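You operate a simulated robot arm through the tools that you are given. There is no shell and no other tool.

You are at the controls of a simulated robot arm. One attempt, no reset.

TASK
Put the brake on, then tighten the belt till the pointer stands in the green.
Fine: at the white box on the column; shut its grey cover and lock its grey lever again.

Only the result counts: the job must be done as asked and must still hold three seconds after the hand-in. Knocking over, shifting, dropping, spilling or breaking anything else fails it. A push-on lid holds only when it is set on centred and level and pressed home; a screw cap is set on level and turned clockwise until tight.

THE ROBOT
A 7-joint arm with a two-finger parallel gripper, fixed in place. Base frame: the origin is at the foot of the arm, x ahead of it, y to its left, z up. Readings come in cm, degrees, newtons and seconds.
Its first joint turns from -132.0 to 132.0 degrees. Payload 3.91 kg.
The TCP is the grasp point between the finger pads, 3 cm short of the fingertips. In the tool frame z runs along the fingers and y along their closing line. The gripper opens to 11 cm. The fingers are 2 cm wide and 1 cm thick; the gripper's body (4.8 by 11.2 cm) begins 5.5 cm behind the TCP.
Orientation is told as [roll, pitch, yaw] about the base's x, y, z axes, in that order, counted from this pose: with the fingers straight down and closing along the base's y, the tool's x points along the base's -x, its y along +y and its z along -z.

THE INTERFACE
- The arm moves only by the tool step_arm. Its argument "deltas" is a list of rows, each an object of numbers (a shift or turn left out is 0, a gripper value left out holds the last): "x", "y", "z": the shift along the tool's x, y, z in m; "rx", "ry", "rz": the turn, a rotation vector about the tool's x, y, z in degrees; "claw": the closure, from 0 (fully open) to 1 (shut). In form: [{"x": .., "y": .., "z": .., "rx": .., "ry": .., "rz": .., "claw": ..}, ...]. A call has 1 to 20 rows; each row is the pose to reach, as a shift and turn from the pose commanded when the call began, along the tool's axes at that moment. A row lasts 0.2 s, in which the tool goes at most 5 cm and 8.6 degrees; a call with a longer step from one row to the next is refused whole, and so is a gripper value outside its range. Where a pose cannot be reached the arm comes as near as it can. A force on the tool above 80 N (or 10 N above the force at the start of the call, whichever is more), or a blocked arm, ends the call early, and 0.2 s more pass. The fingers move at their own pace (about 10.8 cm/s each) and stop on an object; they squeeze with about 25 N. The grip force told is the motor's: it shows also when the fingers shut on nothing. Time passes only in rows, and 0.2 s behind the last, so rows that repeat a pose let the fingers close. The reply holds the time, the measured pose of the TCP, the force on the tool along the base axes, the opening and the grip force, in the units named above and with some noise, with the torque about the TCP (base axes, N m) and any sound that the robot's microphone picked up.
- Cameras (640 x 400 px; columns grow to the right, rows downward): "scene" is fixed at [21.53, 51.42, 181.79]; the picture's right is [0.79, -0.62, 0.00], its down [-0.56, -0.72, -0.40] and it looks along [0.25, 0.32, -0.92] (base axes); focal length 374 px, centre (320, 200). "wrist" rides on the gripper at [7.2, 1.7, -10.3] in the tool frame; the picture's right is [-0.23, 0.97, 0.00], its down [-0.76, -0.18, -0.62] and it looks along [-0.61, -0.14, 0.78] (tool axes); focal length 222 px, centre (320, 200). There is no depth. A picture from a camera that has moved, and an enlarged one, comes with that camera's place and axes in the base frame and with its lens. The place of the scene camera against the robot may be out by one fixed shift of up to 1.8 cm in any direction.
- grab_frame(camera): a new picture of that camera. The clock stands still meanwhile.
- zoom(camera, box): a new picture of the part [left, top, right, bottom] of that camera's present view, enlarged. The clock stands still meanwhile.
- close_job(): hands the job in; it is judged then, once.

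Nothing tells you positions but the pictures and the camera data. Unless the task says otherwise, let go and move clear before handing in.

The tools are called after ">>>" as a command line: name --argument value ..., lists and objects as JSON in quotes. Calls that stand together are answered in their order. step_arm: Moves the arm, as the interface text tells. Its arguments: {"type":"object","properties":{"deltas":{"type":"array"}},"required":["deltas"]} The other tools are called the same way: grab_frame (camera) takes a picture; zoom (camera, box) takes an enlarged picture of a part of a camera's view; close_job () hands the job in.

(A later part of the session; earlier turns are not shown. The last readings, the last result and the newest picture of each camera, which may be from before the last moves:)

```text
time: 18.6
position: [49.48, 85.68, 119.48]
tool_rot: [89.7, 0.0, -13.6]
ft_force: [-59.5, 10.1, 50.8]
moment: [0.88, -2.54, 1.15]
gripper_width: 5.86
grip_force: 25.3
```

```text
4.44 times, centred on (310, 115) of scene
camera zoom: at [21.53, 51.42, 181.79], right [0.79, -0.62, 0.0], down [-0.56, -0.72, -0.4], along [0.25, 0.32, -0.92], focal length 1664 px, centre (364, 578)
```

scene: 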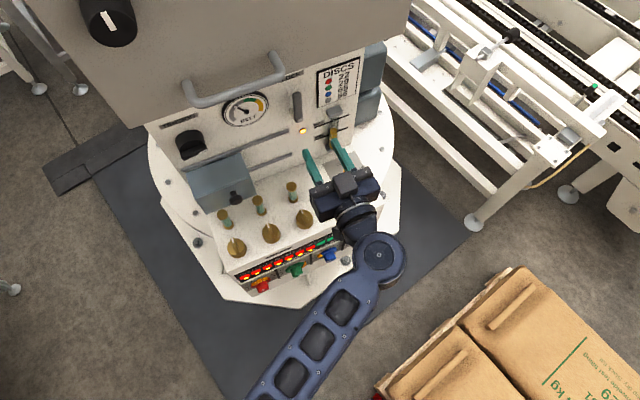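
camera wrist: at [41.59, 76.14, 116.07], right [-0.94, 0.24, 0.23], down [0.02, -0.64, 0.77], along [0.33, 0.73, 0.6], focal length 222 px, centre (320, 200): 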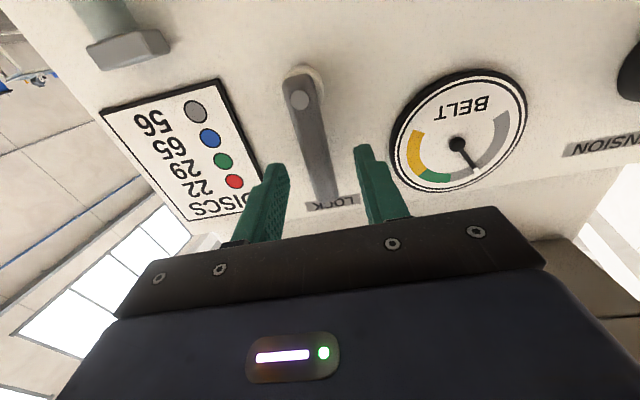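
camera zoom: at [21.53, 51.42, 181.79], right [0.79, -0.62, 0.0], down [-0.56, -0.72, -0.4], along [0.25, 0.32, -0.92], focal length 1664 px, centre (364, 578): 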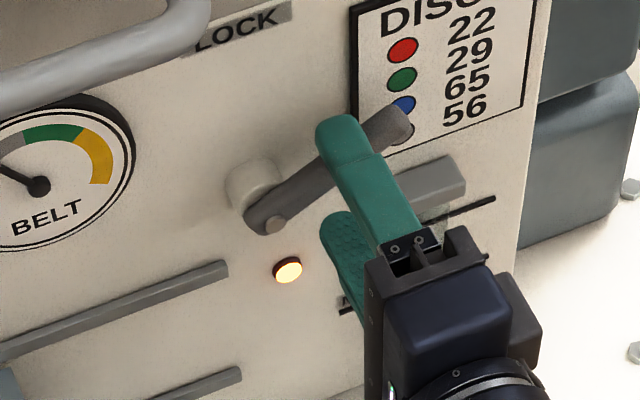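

The lever reached its end stop at about 55°, and I pushed against it, so the fingers were forced open to 5.9 cm. I'll back off along the same arc straight away.

>>> step_arm --deltas '[{"y": 0.00626, "x": 0.00044, "rz": -8}, {"y": 0.0124, "x": 0.00174, "rz": -16}, {"y": 0.0183, "x": 0.00389, "rz": -24}, {"y": 0.0239, "x": 0.0069, "rz": -32}, {"y": 0.0264, "x": 0.0086, "rz": -36}]'

>>> zoom --camera "wrist" --box '[220, 40, 420, 230]'

>>> zoom --camera "scene" --box '[200, 60, 380, 180]'

```text
time: 19.8
position: [49.7, 85.59, 121.43]
tool_rot: [89.1, -36.1, -14.0]
ft_force: [-0.5, 0.5, 0.4]
moment: [0.0, -0.03, 0.06]
gripper_width: 2.43
grip_force: 0.6
```

```text
2.11 times, centred on (320, 135) of wrist
camera zoom: at [40.4, 77.24, 118.48], right [-0.37, 0.11, 0.92], down [0.54, -0.78, 0.31], along [0.75, 0.62, 0.23], focal length 468 px, centre (320, 337)
```

zoom: 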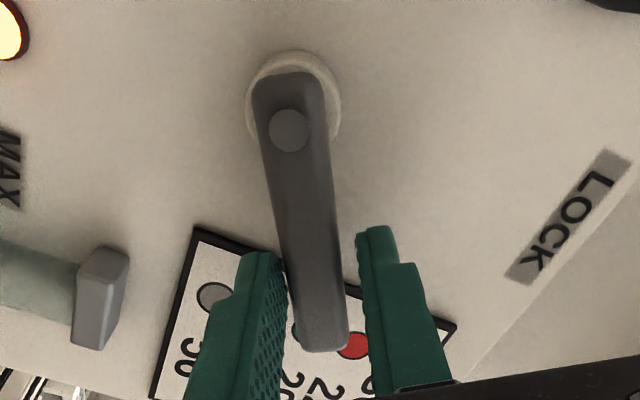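

```text
3.33 times, centred on (290, 120) of scene
camera zoom: at [21.53, 51.42, 181.79], right [0.79, -0.62, 0.0], down [-0.56, -0.72, -0.4], along [0.25, 0.32, -0.92], focal length 1248 px, centre (420, 467)
```

zoom: 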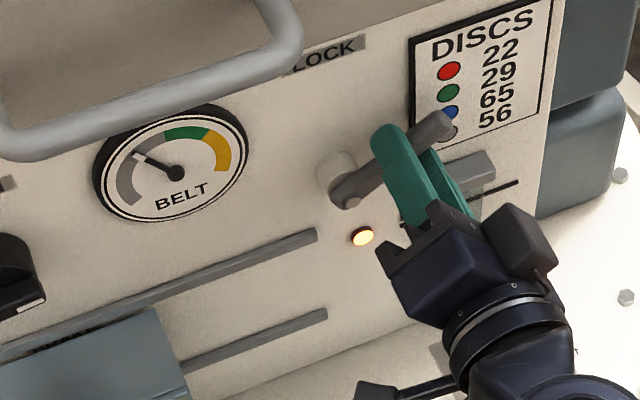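

The lever rests at its stop, about 55° clockwise, so it's presumably unlocked. I'll open the fingers slightly, pull straight back, and roll back to the natural pose.

>>> step_arm --deltas '[{"claw": 0.72}, {"z": -0.02}, {"z": -0.05}, {"z": -0.085}, {"z": -0.12}, {"z": -0.12, "rz": -8}, {"z": -0.12, "rz": -16}, {"z": -0.12, "rz": -24}, {"z": -0.12, "rz": -32}, {"z": -0.12, "rz": -40}, {"z": -0.12, "rz": -48}, {"z": -0.12, "rz": -54}]'

>>> grab_frame --camera "wrist"

>>> zoom --camera "scene" --box '[140, 50, 400, 250]'

```text
time: 22.4
position: [46.61, 74.09, 121.62]
tool_rot: [-9.9, -89.5, 85.5]
ft_force: [-0.1, -0.1, 0.3]
moment: [-0.01, 0.02, 0.02]
gripper_width: 3.09
grip_force: 0.1
```

```text
taken
camera wrist: at [42.34, 64.36, 114.31], right [-0.94, 0.24, 0.23], down [0.02, -0.64, 0.77], along [0.33, 0.73, 0.6], focal length 222 px, centre (320, 200)
```

wrist: 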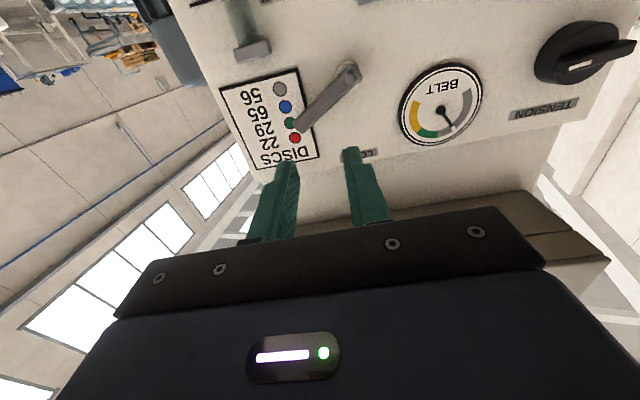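

```text
2.00 times, centred on (270, 150) of scene
camera zoom: at [21.53, 51.42, 181.79], right [0.79, -0.62, 0.0], down [-0.56, -0.72, -0.4], along [0.25, 0.32, -0.92], focal length 749 px, centre (420, 300)
```

zoom: 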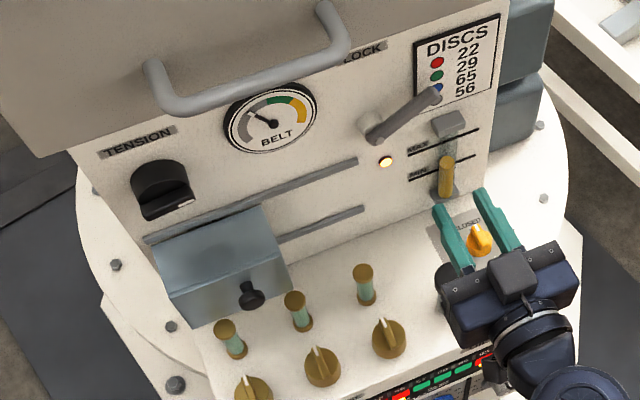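

The lever stays in its new position. Next I'll move left and down towards the cover's black knob, tilting the hand about 25° downward so its body stays clear of the glasses and brass knobs.

>>> step_arm --deltas '[{"z": -0.025, "y": 0.01, "claw": 0.55}, {"z": -0.03, "y": 0.035, "x": 0.01, "ry": 4}, {"z": -0.03, "y": 0.065, "x": 0.02, "ry": 8}, {"z": -0.03, "y": 0.095, "x": 0.03, "ry": 12}, {"z": -0.03, "y": 0.125, "x": 0.04, "ry": 16}, {"z": -0.03, "y": 0.155, "x": 0.05, "ry": 20}, {"z": -0.03, "y": 0.185, "x": 0.06, "ry": 25}, {"z": -0.025, "y": 0.2154, "x": 0.07, "ry": 25}]'

>>> grab_frame --camera "wrist"

>>> zoom --camera "scene" --box '[140, 100, 340, 260]'

```text
time: 24.2
position: [24.98, 76.88, 114.61]
tool_rot: [0.0, -64.5, 75.6]
ft_force: [0.3, 0.2, 0.0]
moment: [-0.03, 0.02, 0.03]
gripper_width: 4.96
grip_force: 0.1
```

```text
taken
camera wrist: at [20.24, 65.16, 112.53], right [-0.92, 0.34, 0.2], down [0.11, -0.27, 0.96], along [0.38, 0.9, 0.21], focal length 222 px, centre (320, 200)
```

wrist: 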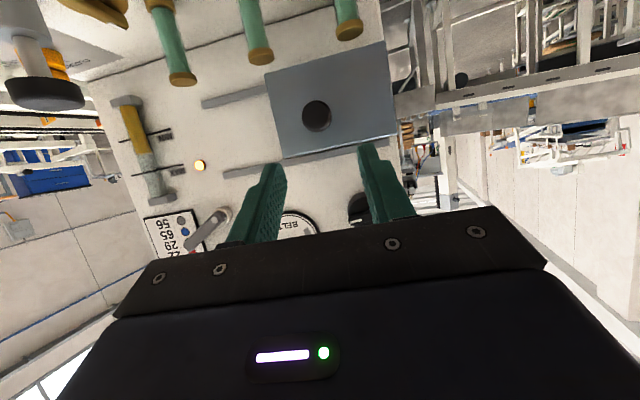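

```text
2.50 times, centred on (240, 180) of scene
camera zoom: at [21.53, 51.42, 181.79], right [0.79, -0.62, 0.0], down [-0.56, -0.72, -0.4], along [0.25, 0.32, -0.92], focal length 936 px, centre (520, 250)
```

zoom: 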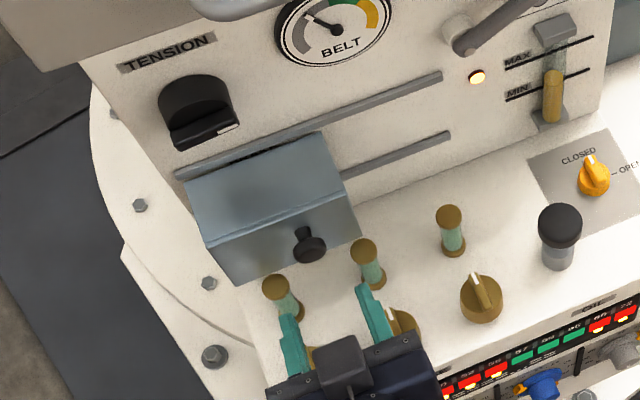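

The fingers are centred on the knob and the approach direction points straight at it. I'll advance 9.3 cm, then check before gripping.

>>> step_arm --deltas '[{"z": 0.02, "y": -0.0005}, {"z": 0.04, "y": -0.001}, {"z": 0.06, "y": -0.0015}, {"z": 0.08, "y": -0.0015}, {"z": 0.093, "y": -0.0015}]'

>>> grab_frame --camera "wrist"

>>> zoom --camera "scene" --box '[160, 130, 320, 250]'

```text
time: 25.4
position: [27.41, 84.88, 110.76]
tool_rot: [0.0, -64.3, 75.6]
ft_force: [-8.1, -28.4, 2.3]
moment: [-0.06, -0.09, 0.81]
gripper_width: 4.97
grip_force: 0.1
```

```text
taken
camera wrist: at [22.52, 73.16, 108.54], right [-0.92, 0.34, 0.2], down [0.11, -0.27, 0.96], along [0.38, 0.9, 0.21], focal length 222 px, centre (320, 200)
```

wrist: 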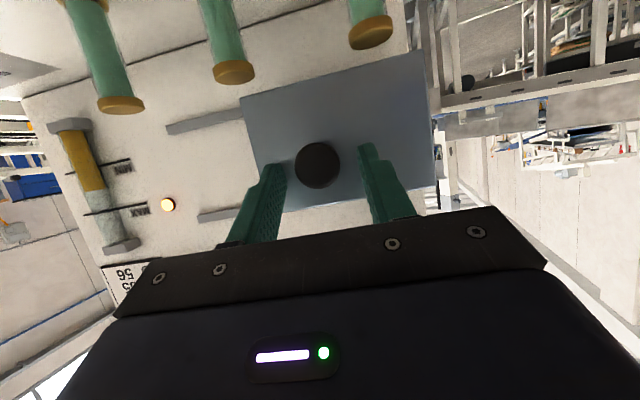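

```text
3.33 times, centred on (240, 190) of scene
camera zoom: at [21.53, 51.42, 181.79], right [0.79, -0.62, 0.0], down [-0.56, -0.72, -0.4], along [0.25, 0.32, -0.92], focal length 1248 px, centre (587, 233)
```

zoom: 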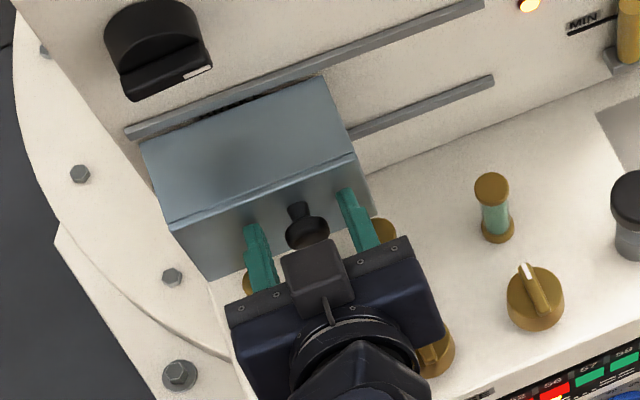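

The fingertips are just touching the cover's face at about 28 N. I'll back off 0.6 cm and then close on the knob.

>>> step_arm --deltas '[{"z": -0.004}, {"z": -0.007, "claw": 0.55}, {"z": -0.007, "claw": 0.75}, {"z": -0.007, "claw": 1}, {"z": -0.007, "claw": 1}, {"z": -0.007, "claw": 1}]'

>>> grab_frame --camera "wrist"

>>> zoom --camera "scene" --box '[160, 130, 320, 250]'

```text
time: 26.8
position: [27.2, 84.37, 111.03]
tool_rot: [0.2, -64.4, 75.6]
ft_force: [2.2, 2.4, 0.6]
moment: [0.1, -0.02, -0.03]
gripper_width: 2.69
grip_force: 45.0
```

```text
taken
camera wrist: at [22.36, 72.7, 108.74], right [-0.92, 0.34, 0.21], down [0.11, -0.27, 0.96], along [0.38, 0.9, 0.21], focal length 222 px, centre (320, 200)
```

wrist: 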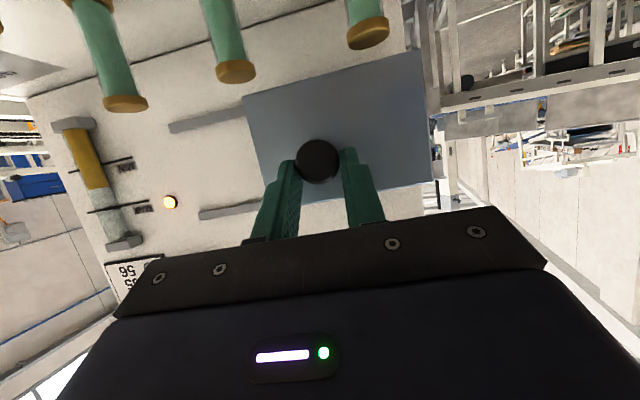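

```text
3.33 times, centred on (240, 190) of scene
camera zoom: at [21.53, 51.42, 181.79], right [0.79, -0.62, 0.0], down [-0.56, -0.72, -0.4], along [0.25, 0.32, -0.92], focal length 1248 px, centre (587, 233)
```

zoom: 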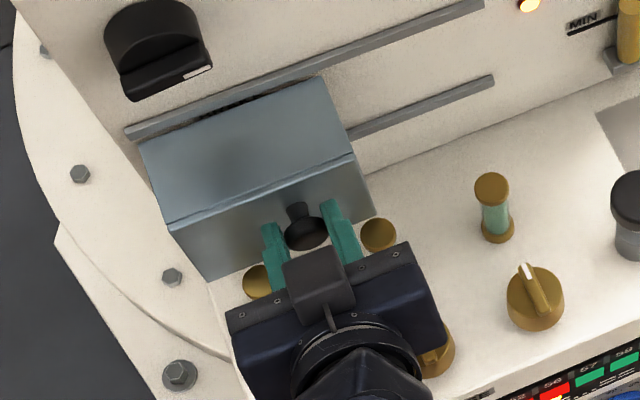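

The knob is gripped at 2.7 cm. I'll slide the cover 3 cm to the right as a test and read the force.

>>> step_arm --deltas '[{"y": -0.005}, {"y": -0.01}, {"y": -0.015}, {"y": -0.02}, {"y": -0.025}, {"y": -0.03}]'

>>> zoom --camera "scene" --box '[160, 130, 320, 250]'

```text
time: 28.2
position: [30.06, 83.64, 111.0]
tool_rot: [0.1, -64.5, 75.5]
ft_force: [8.0, 31.4, 5.6]
moment: [0.59, -0.17, -0.05]
gripper_width: 2.68
grip_force: 45.6
```

```text
3.33 times, centred on (240, 190) of scene
camera zoom: at [21.53, 51.42, 181.79], right [0.79, -0.62, 0.0], down [-0.56, -0.72, -0.4], along [0.25, 0.32, -0.92], focal length 1248 px, centre (587, 233)
```

zoom: 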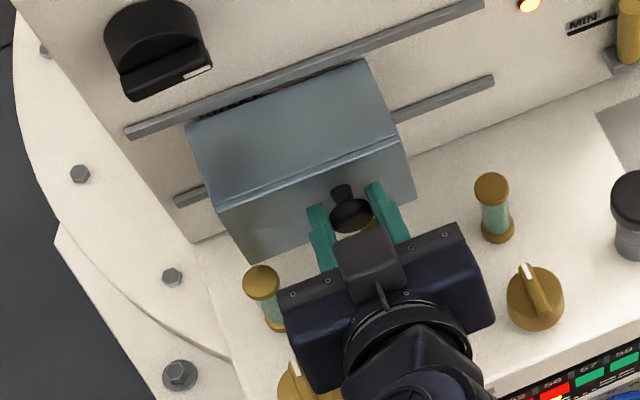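

The cover slides, so the lever really has released it. The hand is drifting outward a bit, pulling the knob at about 32 N along the panel normal. I'll ease 3 mm towards the panel to relieve that before continuing.

>>> step_arm --deltas '[{"z": 0.0013, "x": -0.0007}, {"z": 0.0027, "x": -0.0013}]'

>>> grab_frame --camera "wrist"

```text
time: 28.8
position: [30.22, 83.66, 110.88]
tool_rot: [0.0, -64.2, 75.6]
ft_force: [-8.7, -35.1, 0.1]
moment: [-0.7, 0.22, -0.07]
gripper_width: 2.71
grip_force: 45.1
```

```text
taken
camera wrist: at [25.37, 71.97, 108.76], right [-0.92, 0.34, 0.2], down [0.11, -0.27, 0.96], along [0.38, 0.9, 0.21], focal length 222 px, centre (320, 200)
```

wrist: 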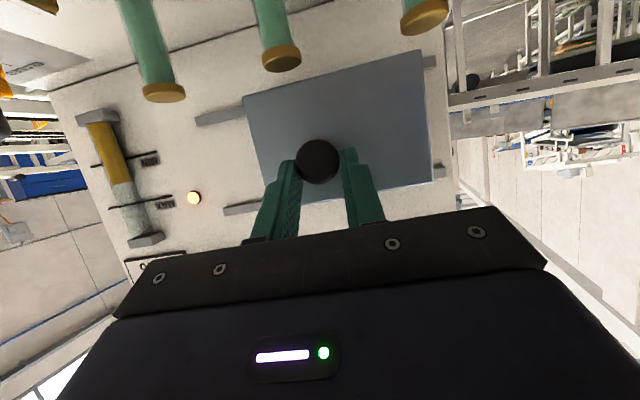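

That 3 mm took the force from +32 to −36 N, so about 1.5 mm is right and the rail runs roughly 2.7° shallower than my sideways axis. I'll continue sliding with that correction built in.

>>> step_arm --deltas '[{"y": 0, "z": -0.00135, "x": 0.00065}, {"y": -0.007, "z": -0.00106, "x": 0.0005}, {"y": -0.014, "z": -0.00076, "x": 0.00036}, {"y": -0.021, "z": -0.00046, "x": 0.0002}, {"y": -0.028, "z": -0.00017, "x": 0.0001}, {"y": -0.035, "z": 0.00013, "x": -0.0001}, {"y": -0.04, "z": 0.00034, "x": -0.00016}]'

>>> zoom --camera "scene" --box '[160, 110, 340, 245]'

```text
time: 30.4
position: [34.02, 82.89, 110.89]
tool_rot: [0.0, -64.4, 75.6]
ft_force: [-8.0, -35.5, -8.3]
moment: [-0.79, 0.18, -0.06]
gripper_width: 2.7
grip_force: 45.0
```

```text
2.96 times, centred on (250, 178) of scene
camera zoom: at [21.53, 51.42, 181.79], right [0.79, -0.62, 0.0], down [-0.56, -0.72, -0.4], along [0.25, 0.32, -0.92], focal length 1109 px, centre (527, 267)
```

zoom: 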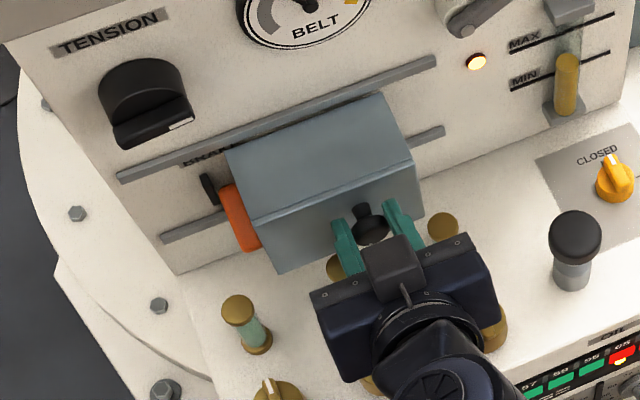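

An orange BRAKE control is appearing behind the cover. The ±35 N along the normal is just the grip's friction limit. I'll centre that and keep sliding parallel to the rail.

>>> step_arm --deltas '[{"y": 0, "z": -0.00135, "x": 0.00065}, {"y": -0.007, "z": -0.00125, "x": 0.0006}, {"y": -0.014, "z": -0.0012, "x": 0.0006}, {"y": -0.021, "z": -0.0011, "x": 0.0005}, {"y": -0.028, "z": -0.001, "x": 0.0005}, {"y": -0.034, "z": -0.001, "x": 0.0005}, {"y": -0.04, "z": -0.001, "x": 0.0005}]'

>>> zoom --camera "scene" --box '[160, 110, 340, 245]'

```text
time: 32.0
position: [37.97, 81.95, 110.81]
tool_rot: [0.0, -64.4, 75.7]
ft_force: [6.3, 14.6, -2.4]
moment: [0.16, -0.09, -0.06]
gripper_width: 2.69
grip_force: 45.3
```

```text
2.96 times, centred on (250, 178) of scene
camera zoom: at [21.53, 51.42, 181.79], right [0.79, -0.62, 0.0], down [-0.56, -0.72, -0.4], along [0.25, 0.32, -0.92], focal length 1109 px, centre (527, 267)
```

zoom: 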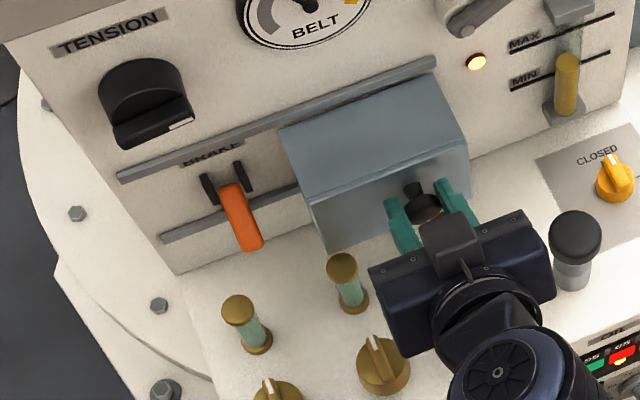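

The brake is exposed: an orange lever hinged between two black lugs, under a BRAKE label. I'll push the cover another centimetre if it goes, then let go.

>>> step_arm --deltas '[{"y": -0.004, "z": 0.0005}, {"y": -0.008, "z": 0.0005}, {"y": -0.011, "z": 0.0005}]'

>>> zoom --camera "scene" --box '[160, 110, 340, 245]'

```text
time: 32.8
position: [38.56, 81.67, 110.92]
tool_rot: [0.2, -64.5, 75.9]
ft_force: [-37.7, -1.6, 6.9]
moment: [0.14, 0.67, 0.72]
gripper_width: 2.71
grip_force: 45.0
```

```text
2.96 times, centred on (250, 178) of scene
camera zoom: at [21.53, 51.42, 181.79], right [0.79, -0.62, 0.0], down [-0.56, -0.72, -0.4], along [0.25, 0.32, -0.92], focal length 1109 px, centre (527, 267)
```

zoom: 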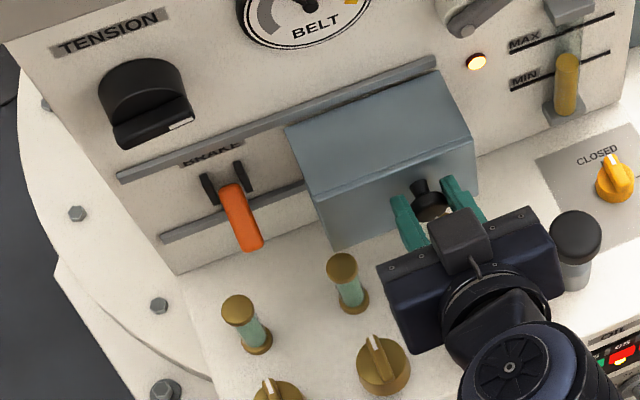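

The cover is at its end stop, 11.5 cm of travel. I'll relieve the load, open the fingers and back away.

>>> step_arm --deltas '[{"y": 0.003}, {"y": 0.003, "claw": 0.7}, {"y": 0.003, "claw": 0.55}, {"y": 0.003, "claw": 0.55}, {"y": 0.003, "z": -0.03}, {"y": 0.003, "z": -0.06}, {"y": 0.02, "z": -0.09}, {"y": 0.05, "z": -0.11}, {"y": 0.08, "z": -0.12}, {"y": 0.1, "z": -0.12}]'

>>> grab_frame --camera "wrist"

>>> zoom --camera "scene" --box '[160, 110, 340, 245]'

>>> zoom --camera "scene" --box '[180, 130, 260, 190]'

```text
time: 35.0
position: [26.61, 73.76, 116.09]
tool_rot: [0.1, -64.4, 75.5]
ft_force: [1.3, -0.1, -0.4]
moment: [-0.03, 0.0, -0.01]
gripper_width: 4.93
grip_force: 0.0
```

```text
taken
camera wrist: at [21.8, 61.98, 113.91], right [-0.92, 0.34, 0.21], down [0.11, -0.27, 0.96], along [0.38, 0.9, 0.21], focal length 222 px, centre (320, 200)
```

wrist: 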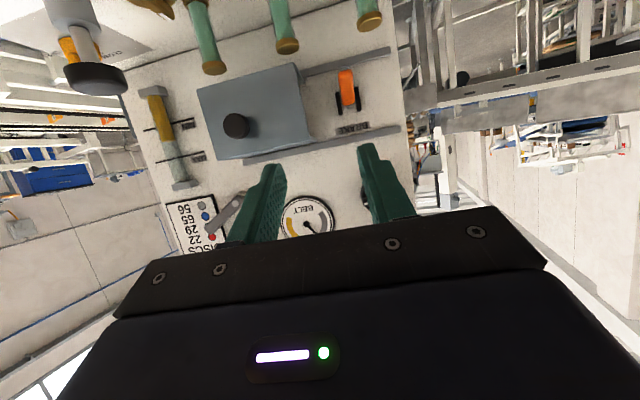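

```text
2.96 times, centred on (250, 178) of scene
camera zoom: at [21.53, 51.42, 181.79], right [0.79, -0.62, 0.0], down [-0.56, -0.72, -0.4], along [0.25, 0.32, -0.92], focal length 1109 px, centre (527, 267)
```

zoom: 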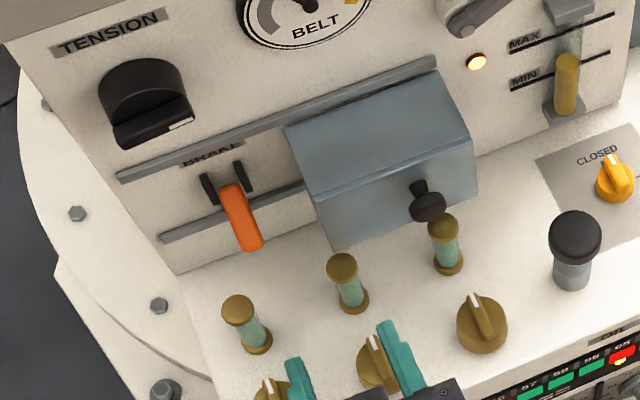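

```text
6.67 times, centred on (220, 160) of scene
camera zoom: at [21.53, 51.42, 181.79], right [0.79, -0.62, 0.0], down [-0.56, -0.72, -0.4], along [0.25, 0.32, -0.92], focal length 2495 px, centre (987, 467)
```

zoom: 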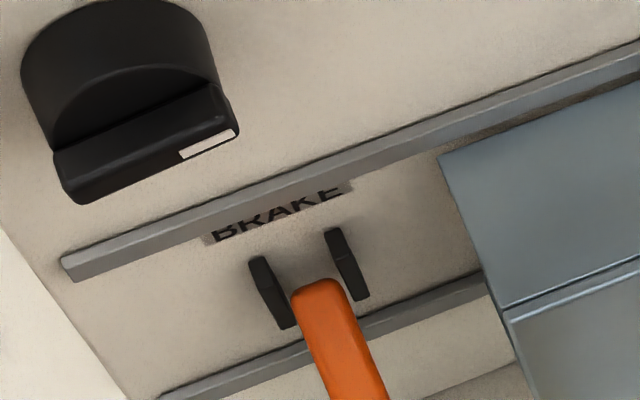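

The cover stays open and the knob was released cleanly. I'll look closely at the brake lever from the wrist camera.

>>> zoom --camera "wrist" --box '[290, 40, 420, 140]'

>>> zoom --camera "wrist" --box '[320, 55, 380, 140]'

```text
4.00 times, centred on (355, 90) of wrist
camera zoom: at [21.8, 61.98, 113.91], right [-0.92, 0.34, 0.21], down [0.11, -0.27, 0.96], along [0.38, 0.9, 0.21], focal length 888 px, centre (180, 640)
```

zoom: 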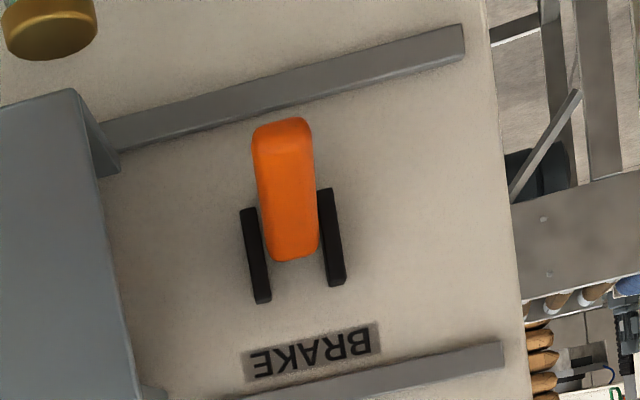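

```text
4.71 times, centred on (350, 98) of wrist
camera zoom: at [21.8, 61.98, 113.91], right [-0.92, 0.34, 0.21], down [0.11, -0.27, 0.96], along [0.38, 0.9, 0.21], focal length 1045 px, centre (179, 682)
```

zoom: 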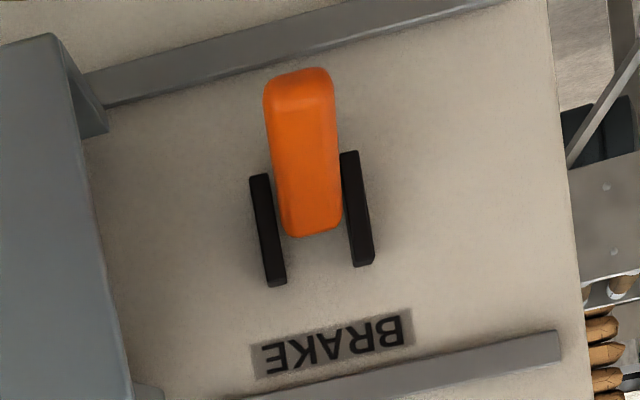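

Triangulation puts the brake lever's hinge near (n≈98, z≈108). Its orange tip points out and down to (n≈94.3, z≈105.6), at lateral ≈4.0. I take "on" to mean flipping it up towards the label. I'll grip the sides near its tip and lift it on an arc, starting with a standoff.

>>> step_arm --deltas '[{"y": 0.008, "x": 0.003, "z": 0.02}, {"y": 0.016, "x": 0.006, "z": 0.045}, {"y": 0.025, "x": 0.01, "z": 0.07}, {"y": 0.034, "x": 0.0143, "z": 0.095}, {"y": 0.034, "x": 0.0143, "z": 0.109}]'

>>> grab_frame --camera "wrist"

>>> zoom --camera "scene" --box '[160, 110, 320, 230]'

>>> zoom --camera "wrist" --box '[230, 60, 410, 230]'

```text
time: 36.2
position: [25.46, 83.36, 110.01]
tool_rot: [0.1, -64.4, 75.7]
ft_force: [0.8, 0.3, 0.5]
moment: [0.0, 0.0, 0.02]
gripper_width: 4.96
grip_force: 0.1
```

```text
taken
camera wrist: at [20.77, 71.75, 107.86], right [-0.92, 0.34, 0.2], down [0.11, -0.27, 0.96], along [0.38, 0.9, 0.21], focal length 222 px, centre (320, 200)
```

wrist: 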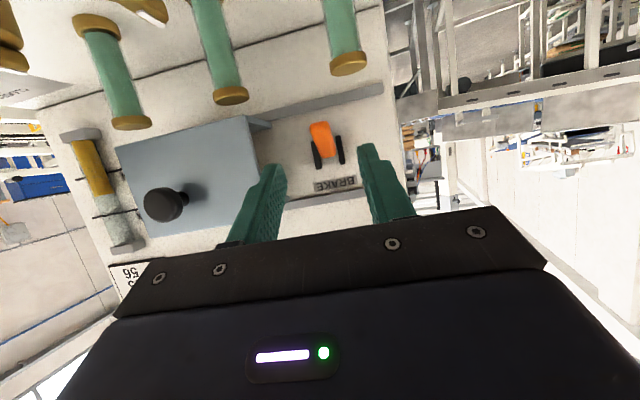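

```text
3.33 times, centred on (240, 170) of scene
camera zoom: at [21.53, 51.42, 181.79], right [0.79, -0.62, 0.0], down [-0.56, -0.72, -0.4], along [0.25, 0.32, -0.92], focal length 1248 px, centre (587, 300)
```

zoom: 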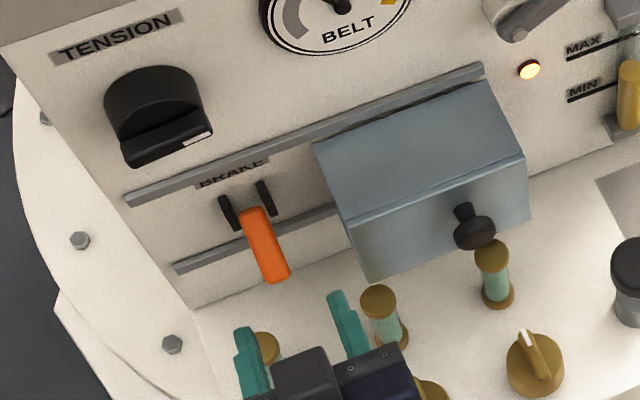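

```text
2.35 times, centred on (320, 145) of wrist
camera zoom: at [20.77, 71.75, 107.86], right [-0.92, 0.34, 0.2], down [0.11, -0.27, 0.96], along [0.38, 0.9, 0.21], focal length 523 px, centre (320, 329)
```

zoom: 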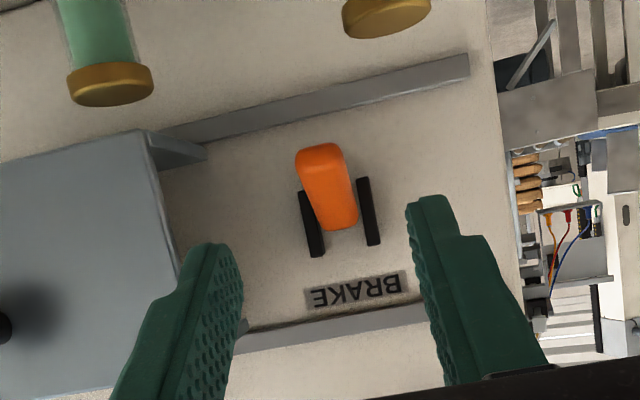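

The lever tip is confirmed at n≈94.4, lateral 3.8, z≈105.7, and the fingers are centred on it. I'll advance 6 cm and close on its sides.

>>> step_arm --deltas '[{"z": 0.02, "x": -0.0005}, {"z": 0.04, "x": -0.001, "y": 0.001}, {"z": 0.055, "x": -0.0016, "y": 0.001}, {"z": 0.061, "x": -0.0016, "y": 0.001}]'

>>> zoom --camera "scene" --box '[160, 110, 320, 230]'

>>> zoom --camera "wrist" --box '[230, 60, 410, 230]'

```text
time: 37.2
position: [26.88, 88.69, 107.53]
tool_rot: [0.1, -64.4, 75.6]
ft_force: [-0.9, 0.5, 0.7]
moment: [-0.02, -0.04, 0.0]
gripper_width: 4.96
grip_force: 0.0
```

```text
3.33 times, centred on (240, 170) of scene
camera zoom: at [21.53, 51.42, 181.79], right [0.79, -0.62, 0.0], down [-0.56, -0.72, -0.4], along [0.25, 0.32, -0.92], focal length 1248 px, centre (587, 300)
```

zoom: 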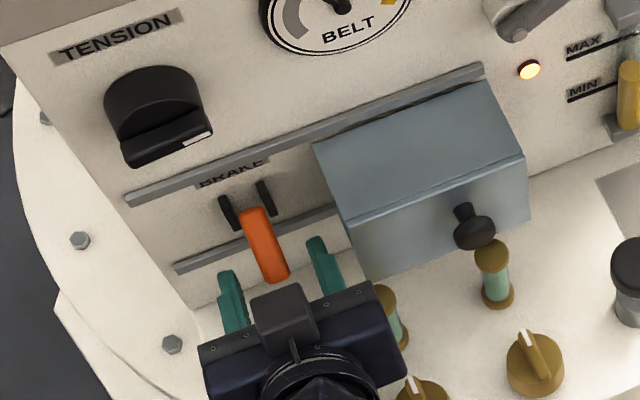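

```text
2.35 times, centred on (320, 145) of wrist
camera zoom: at [22.07, 77.12, 105.42], right [-0.92, 0.34, 0.21], down [0.11, -0.27, 0.96], along [0.38, 0.9, 0.21], focal length 523 px, centre (320, 329)
```

zoom: 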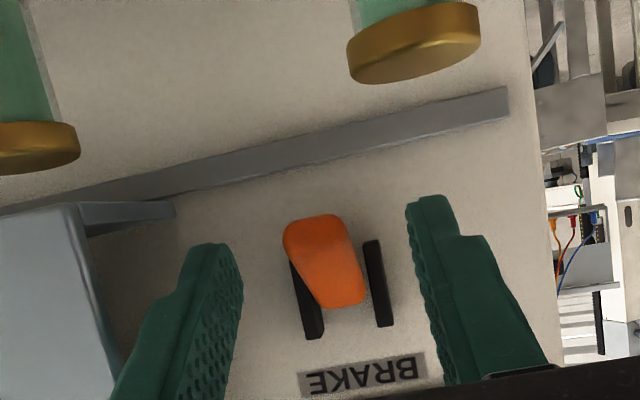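

The position is as planned with no contact force. I'll close on the lever.

>>> step_arm --deltas '[{"claw": 0.7}, {"claw": 0.85}, {"claw": 1}, {"claw": 1}, {"claw": 1}]'

>>> zoom --camera "scene" --box '[160, 110, 320, 230]'

>>> zoom --camera "wrist" --box '[230, 60, 410, 230]'

```text
time: 38.4
position: [26.82, 88.85, 107.66]
tool_rot: [0.0, -64.5, 75.5]
ft_force: [1.9, 1.9, 0.5]
moment: [-0.11, -0.39, 0.65]
gripper_width: 1.77
grip_force: 45.4
```

```text
3.33 times, centred on (240, 170) of scene
camera zoom: at [21.53, 51.42, 181.79], right [0.79, -0.62, 0.0], down [-0.56, -0.72, -0.4], along [0.25, 0.32, -0.92], focal length 1248 px, centre (587, 300)
```

zoom: 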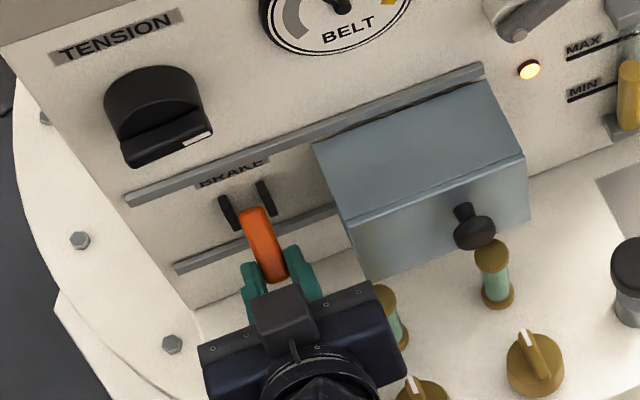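

```text
2.35 times, centred on (320, 145) of wrist
camera zoom: at [22.07, 77.11, 105.43], right [-0.92, 0.34, 0.21], down [0.11, -0.27, 0.96], along [0.38, 0.9, 0.21], focal length 523 px, centre (320, 329)
```

zoom: 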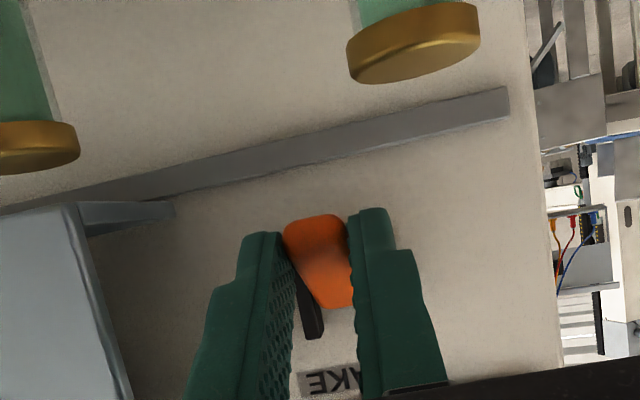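

The lever is gripped at 1.8 cm. I'll lift gently along the arc for the first part and check the force.

>>> step_arm --deltas '[{"z": -0.0021, "x": -0.0016}, {"z": -0.0042, "x": -0.0032}, {"z": -0.006, "x": -0.005}, {"z": -0.0078, "x": -0.0068}]'

>>> zoom --camera "scene" --box '[160, 110, 320, 230]'

>>> zoom --camera "wrist" --box '[230, 60, 410, 230]'

```text
time: 39.4
position: [26.75, 88.38, 108.37]
tool_rot: [-0.1, -64.4, 75.8]
ft_force: [5.5, -5.0, -29.2]
moment: [-1.68, -0.08, 0.67]
gripper_width: 1.79
grip_force: 44.9
```

```text
3.33 times, centred on (240, 170) of scene
camera zoom: at [21.53, 51.42, 181.79], right [0.79, -0.62, 0.0], down [-0.56, -0.72, -0.4], along [0.25, 0.32, -0.92], focal length 1248 px, centre (587, 300)
```

zoom: 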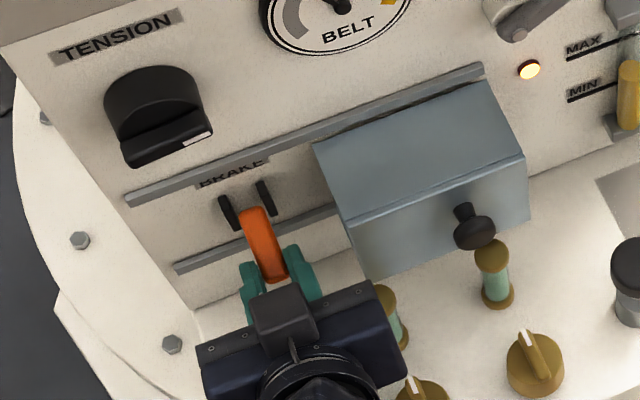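

```text
2.35 times, centred on (320, 145) of wrist
camera zoom: at [21.99, 76.76, 106.21], right [-0.92, 0.34, 0.2], down [0.12, -0.27, 0.96], along [0.38, 0.9, 0.21], focal length 523 px, centre (320, 329)
```

zoom: 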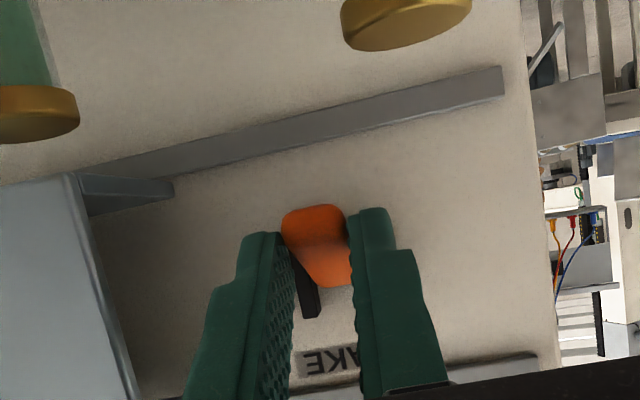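

About 29 N of resistance built up and the lever seems barely to have moved. I'll zoom in and compare closely.

>>> zoom --camera "scene" --box '[200, 150, 280, 210]'

>>> grab_frame --camera "wrist"

```text
6.67 times, centred on (240, 180) of scene
camera zoom: at [21.53, 51.42, 181.79], right [0.79, -0.62, 0.0], down [-0.56, -0.72, -0.4], along [0.25, 0.32, -0.92], focal length 2495 px, centre (853, 333)
```

zoom: 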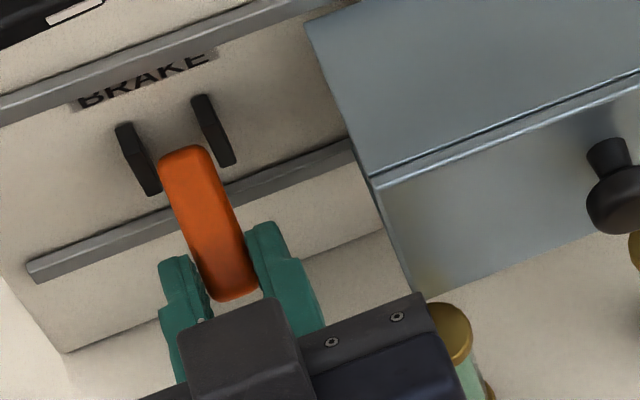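

```text
taken
camera wrist: at [21.99, 76.76, 106.21], right [-0.92, 0.34, 0.2], down [0.12, -0.27, 0.96], along [0.38, 0.9, 0.21], focal length 222 px, centre (320, 200)
```

wrist: 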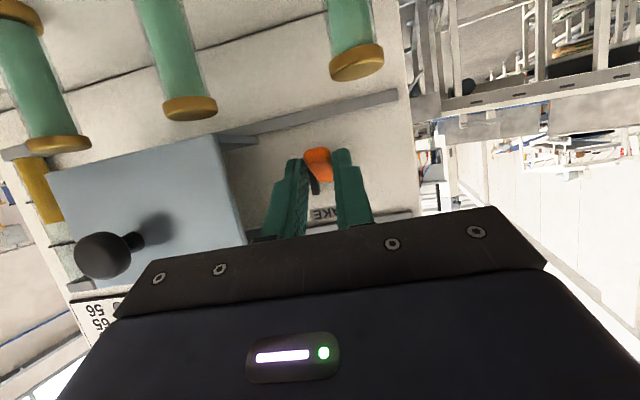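

The tip has risen about 0.5 cm, so the lever does move up against a stiff spring or friction. I'll continue lifting along the arc.

>>> step_arm --deltas '[{"z": -0.0015, "x": -0.002}, {"z": -0.003, "x": -0.004}, {"z": -0.004, "x": -0.006}, {"z": -0.005, "x": -0.008}]'

>>> zoom --camera "scene" --box '[200, 150, 280, 210]'

>>> zoom --camera "wrist" --box '[230, 60, 410, 230]'

```text
time: 40.4
position: [26.78, 88.4, 109.51]
tool_rot: [0.1, -64.3, 75.7]
ft_force: [4.8, -3.3, -26.3]
moment: [-1.59, 0.12, 0.46]
gripper_width: 1.75
grip_force: 45.2
```

```text
6.67 times, centred on (240, 180) of scene
camera zoom: at [21.53, 51.42, 181.79], right [0.79, -0.62, 0.0], down [-0.56, -0.72, -0.4], along [0.25, 0.32, -0.92], focal length 2495 px, centre (853, 333)
```

zoom: 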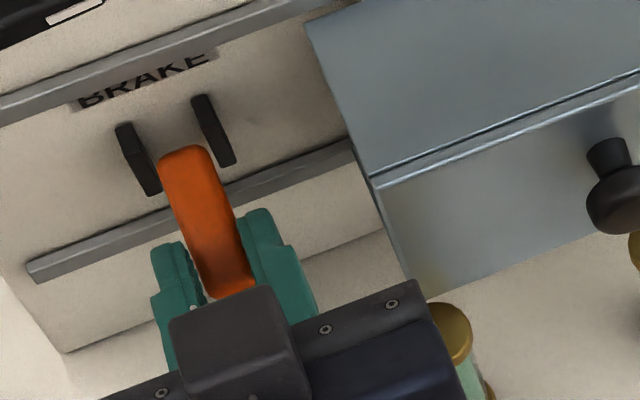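

```text
2.35 times, centred on (320, 145) of wrist
camera zoom: at [21.97, 76.7, 107.27], right [-0.92, 0.34, 0.21], down [0.12, -0.27, 0.96], along [0.38, 0.9, 0.21], focal length 523 px, centre (320, 329)
```

zoom: 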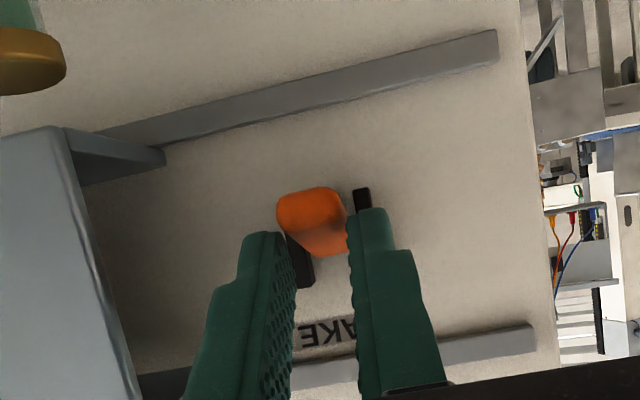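

The lever is coming up (tip now at about z=106.9), but it partly slips in the pads. I'll open, see whether it stays, then re-grip centred and slightly deeper so I can rotate with it.

>>> step_arm --deltas '[{"claw": 0.75}, {"claw": 0.65}, {"claw": 0.65}]'

>>> zoom --camera "wrist" --box '[230, 60, 410, 230]'

>>> zoom --camera "scene" --box '[200, 150, 280, 210]'

```text
time: 41.2
position: [26.76, 88.35, 109.52]
tool_rot: [0.1, -64.4, 75.6]
ft_force: [-0.7, -0.7, -0.2]
moment: [-0.01, 0.0, -0.02]
gripper_width: 3.83
grip_force: 0.1
```

```text
2.35 times, centred on (320, 145) of wrist
camera zoom: at [21.94, 76.65, 107.35], right [-0.92, 0.34, 0.21], down [0.11, -0.27, 0.96], along [0.38, 0.9, 0.21], focal length 523 px, centre (320, 329)
```

zoom: 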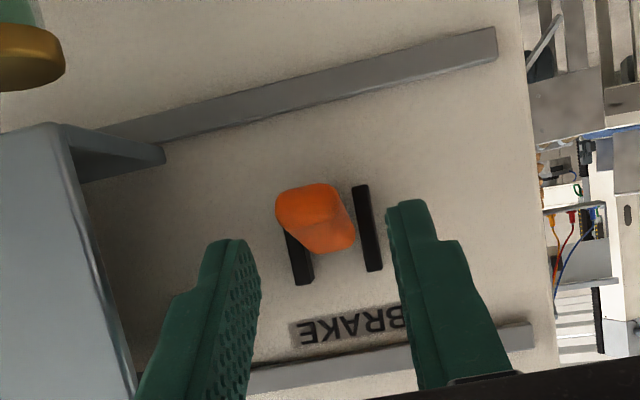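

```text
6.67 times, centred on (240, 180) of scene
camera zoom: at [21.53, 51.42, 181.79], right [0.79, -0.62, 0.0], down [-0.56, -0.72, -0.4], along [0.25, 0.32, -0.92], focal length 2495 px, centre (853, 333)
```

zoom: 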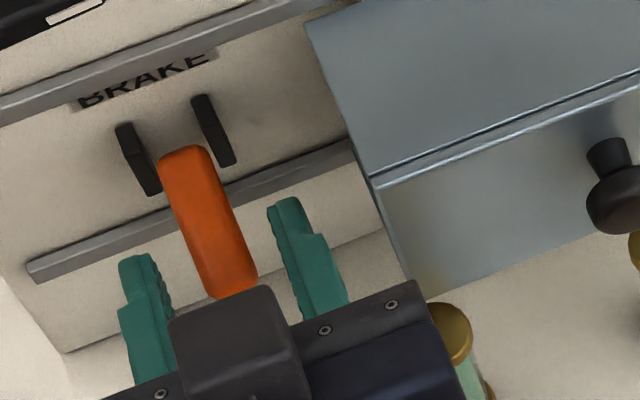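

The lever holds where it's left, so it's friction-held. I'll switch to a firmer method: withdraw, close the fingers, come in beneath the lever and push it up.

>>> step_arm --deltas '[{"z": -0.02}, {"z": -0.045}, {"z": -0.06}, {"z": -0.06, "claw": 1}, {"z": -0.05, "x": 0.018, "claw": 1}, {"z": -0.0365, "x": 0.0354, "claw": 1}, {"z": -0.0365, "x": 0.0354, "claw": 1}]'

>>> grab_frame --camera "wrist"

>>> zoom --camera "scene" --box '[160, 110, 320, 230]'

>>> zoom --camera "wrist" --box '[250, 50, 410, 220]'

```text
time: 42.8
position: [25.52, 83.66, 107.77]
tool_rot: [0.1, -64.3, 75.6]
ft_force: [-0.4, -1.2, -0.7]
moment: [-0.01, 0.0, 0.03]
gripper_width: 0.01
grip_force: 24.9
```

```text
taken
camera wrist: at [20.72, 71.97, 105.65], right [-0.92, 0.34, 0.21], down [0.11, -0.27, 0.96], along [0.38, 0.9, 0.21], focal length 222 px, centre (320, 200)
```

wrist: 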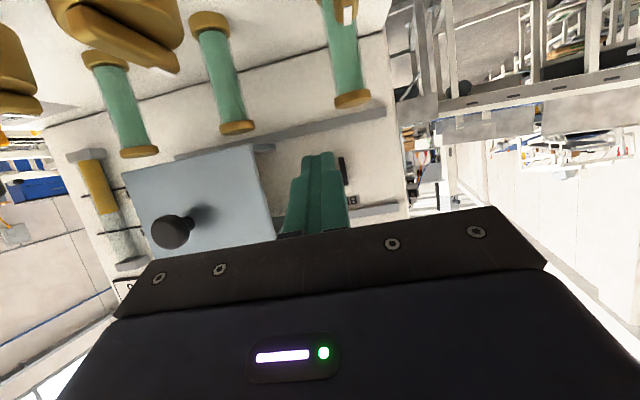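

```text
3.33 times, centred on (240, 170) of scene
camera zoom: at [21.53, 51.42, 181.79], right [0.79, -0.62, 0.0], down [-0.56, -0.72, -0.4], along [0.25, 0.32, -0.92], focal length 1248 px, centre (587, 300)
```

zoom: 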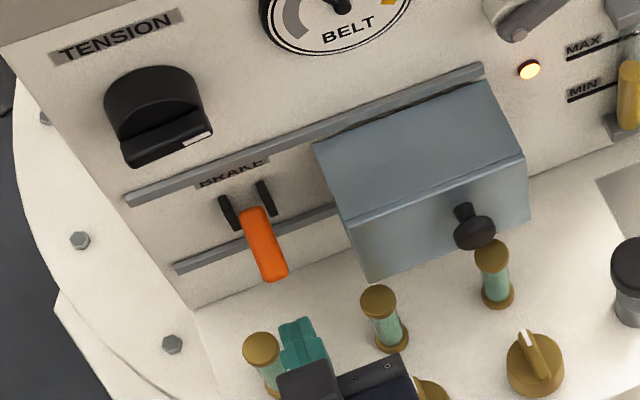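

```text
2.35 times, centred on (330, 135) of wrist
camera zoom: at [20.72, 71.97, 105.65], right [-0.92, 0.34, 0.21], down [0.11, -0.27, 0.96], along [0.38, 0.9, 0.21], focal length 523 px, centre (296, 353)
```

zoom: 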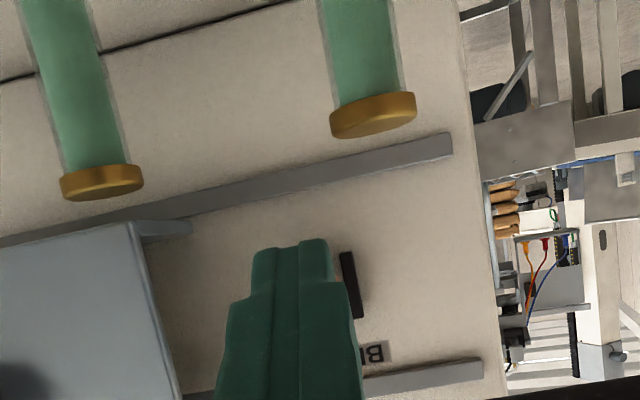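

The fingers are closed and lined up below the lever's line. I'll advance 5.8 cm to get underneath it.

>>> step_arm --deltas '[{"z": 0.015}, {"z": 0.03}, {"z": 0.045}, {"z": 0.058}]'

>>> zoom --camera "scene" --box '[200, 150, 280, 210]'

>>> zoom --camera "wrist" --box '[250, 50, 410, 220]'

```text
time: 43.8
position: [26.84, 88.78, 105.37]
tool_rot: [0.1, -64.4, 75.6]
ft_force: [-0.2, -0.3, -0.4]
moment: [-0.01, -0.01, -0.02]
gripper_width: 0.0
grip_force: 24.5
```

```text
6.67 times, centred on (240, 180) of scene
camera zoom: at [21.53, 51.42, 181.79], right [0.79, -0.62, 0.0], down [-0.56, -0.72, -0.4], along [0.25, 0.32, -0.92], focal length 2495 px, centre (853, 333)
```

zoom: 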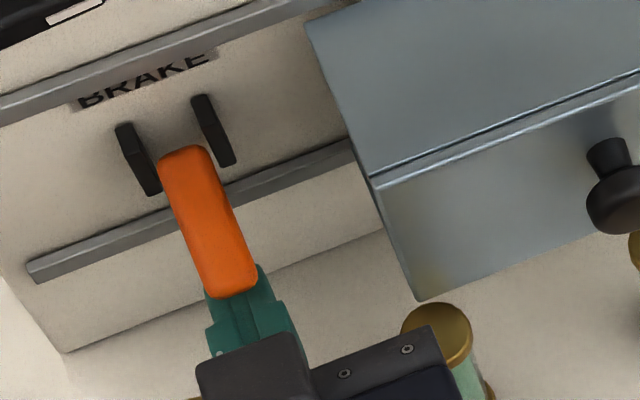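

```text
2.35 times, centred on (330, 135) of wrist
camera zoom: at [21.99, 77.1, 103.18], right [-0.92, 0.34, 0.21], down [0.11, -0.27, 0.96], along [0.38, 0.9, 0.21], focal length 523 px, centre (296, 353)
```

zoom: 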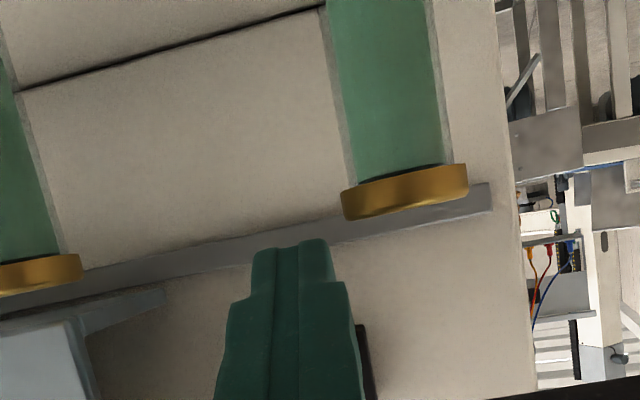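

The closed fingers are directly beneath the lever with no contact yet. I'll lift straight up 2 cm in small steps and read the force.

>>> step_arm --deltas '[{"x": -0.0045, "z": -0.0022}, {"x": -0.009, "z": -0.0043}, {"x": -0.0136, "z": -0.0065}, {"x": -0.0181, "z": -0.0086}]'

>>> zoom --camera "scene" --box '[200, 150, 280, 210]'

```text
time: 44.8
position: [26.82, 88.75, 107.4]
tool_rot: [0.2, -64.3, 75.7]
ft_force: [0.2, 0.1, -0.1]
moment: [0.01, -0.02, 0.0]
gripper_width: 0.01
grip_force: 25.0
```

```text
6.67 times, centred on (240, 180) of scene
camera zoom: at [21.53, 51.42, 181.79], right [0.79, -0.62, 0.0], down [-0.56, -0.72, -0.4], along [0.25, 0.32, -0.92], focal length 2495 px, centre (853, 333)
```

zoom: 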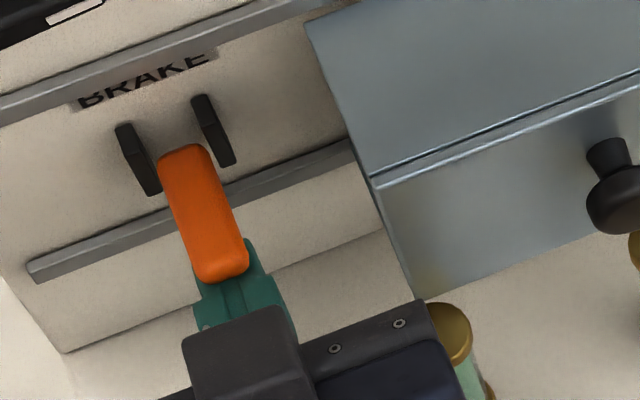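

The lever is rising with almost no force. I'll continue lifting.

>>> step_arm --deltas '[{"x": -0.0045, "z": -0.0022}, {"x": -0.009, "z": -0.0043}, {"x": -0.0136, "z": -0.0065}, {"x": -0.0181, "z": -0.0086}]'

>>> zoom --camera "scene" --box '[200, 150, 280, 210]'

>>> grab_frame --camera "scene"

```text
time: 45.8
position: [26.93, 88.72, 109.45]
tool_rot: [0.1, -64.5, 75.6]
ft_force: [0.3, -0.6, 0.8]
moment: [-0.02, -0.02, 0.0]
gripper_width: 0.04
grip_force: 24.7
```

```text
6.67 times, centred on (240, 180) of scene
camera zoom: at [21.53, 51.42, 181.79], right [0.79, -0.62, 0.0], down [-0.56, -0.72, -0.4], along [0.25, 0.32, -0.92], focal length 2495 px, centre (853, 333)
```

zoom: 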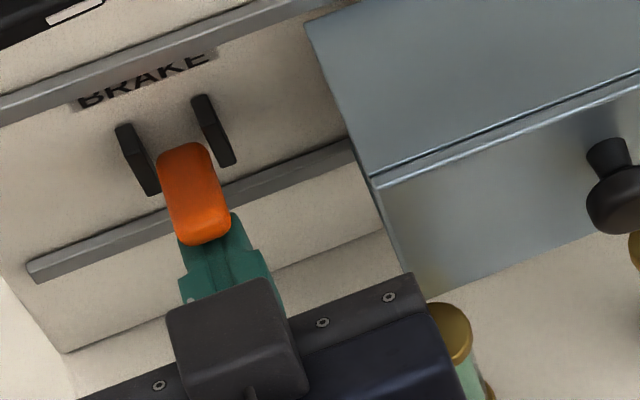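

```text
taken
```

scene: 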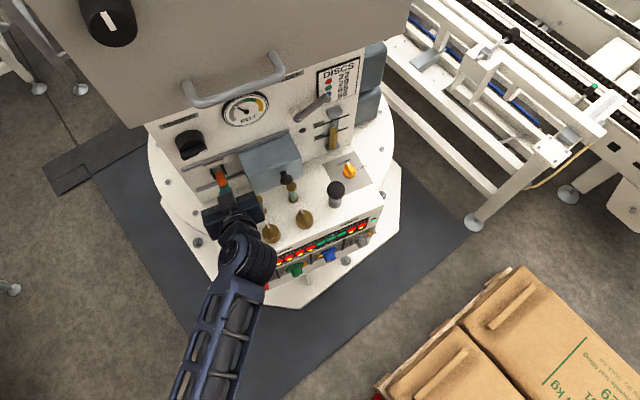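

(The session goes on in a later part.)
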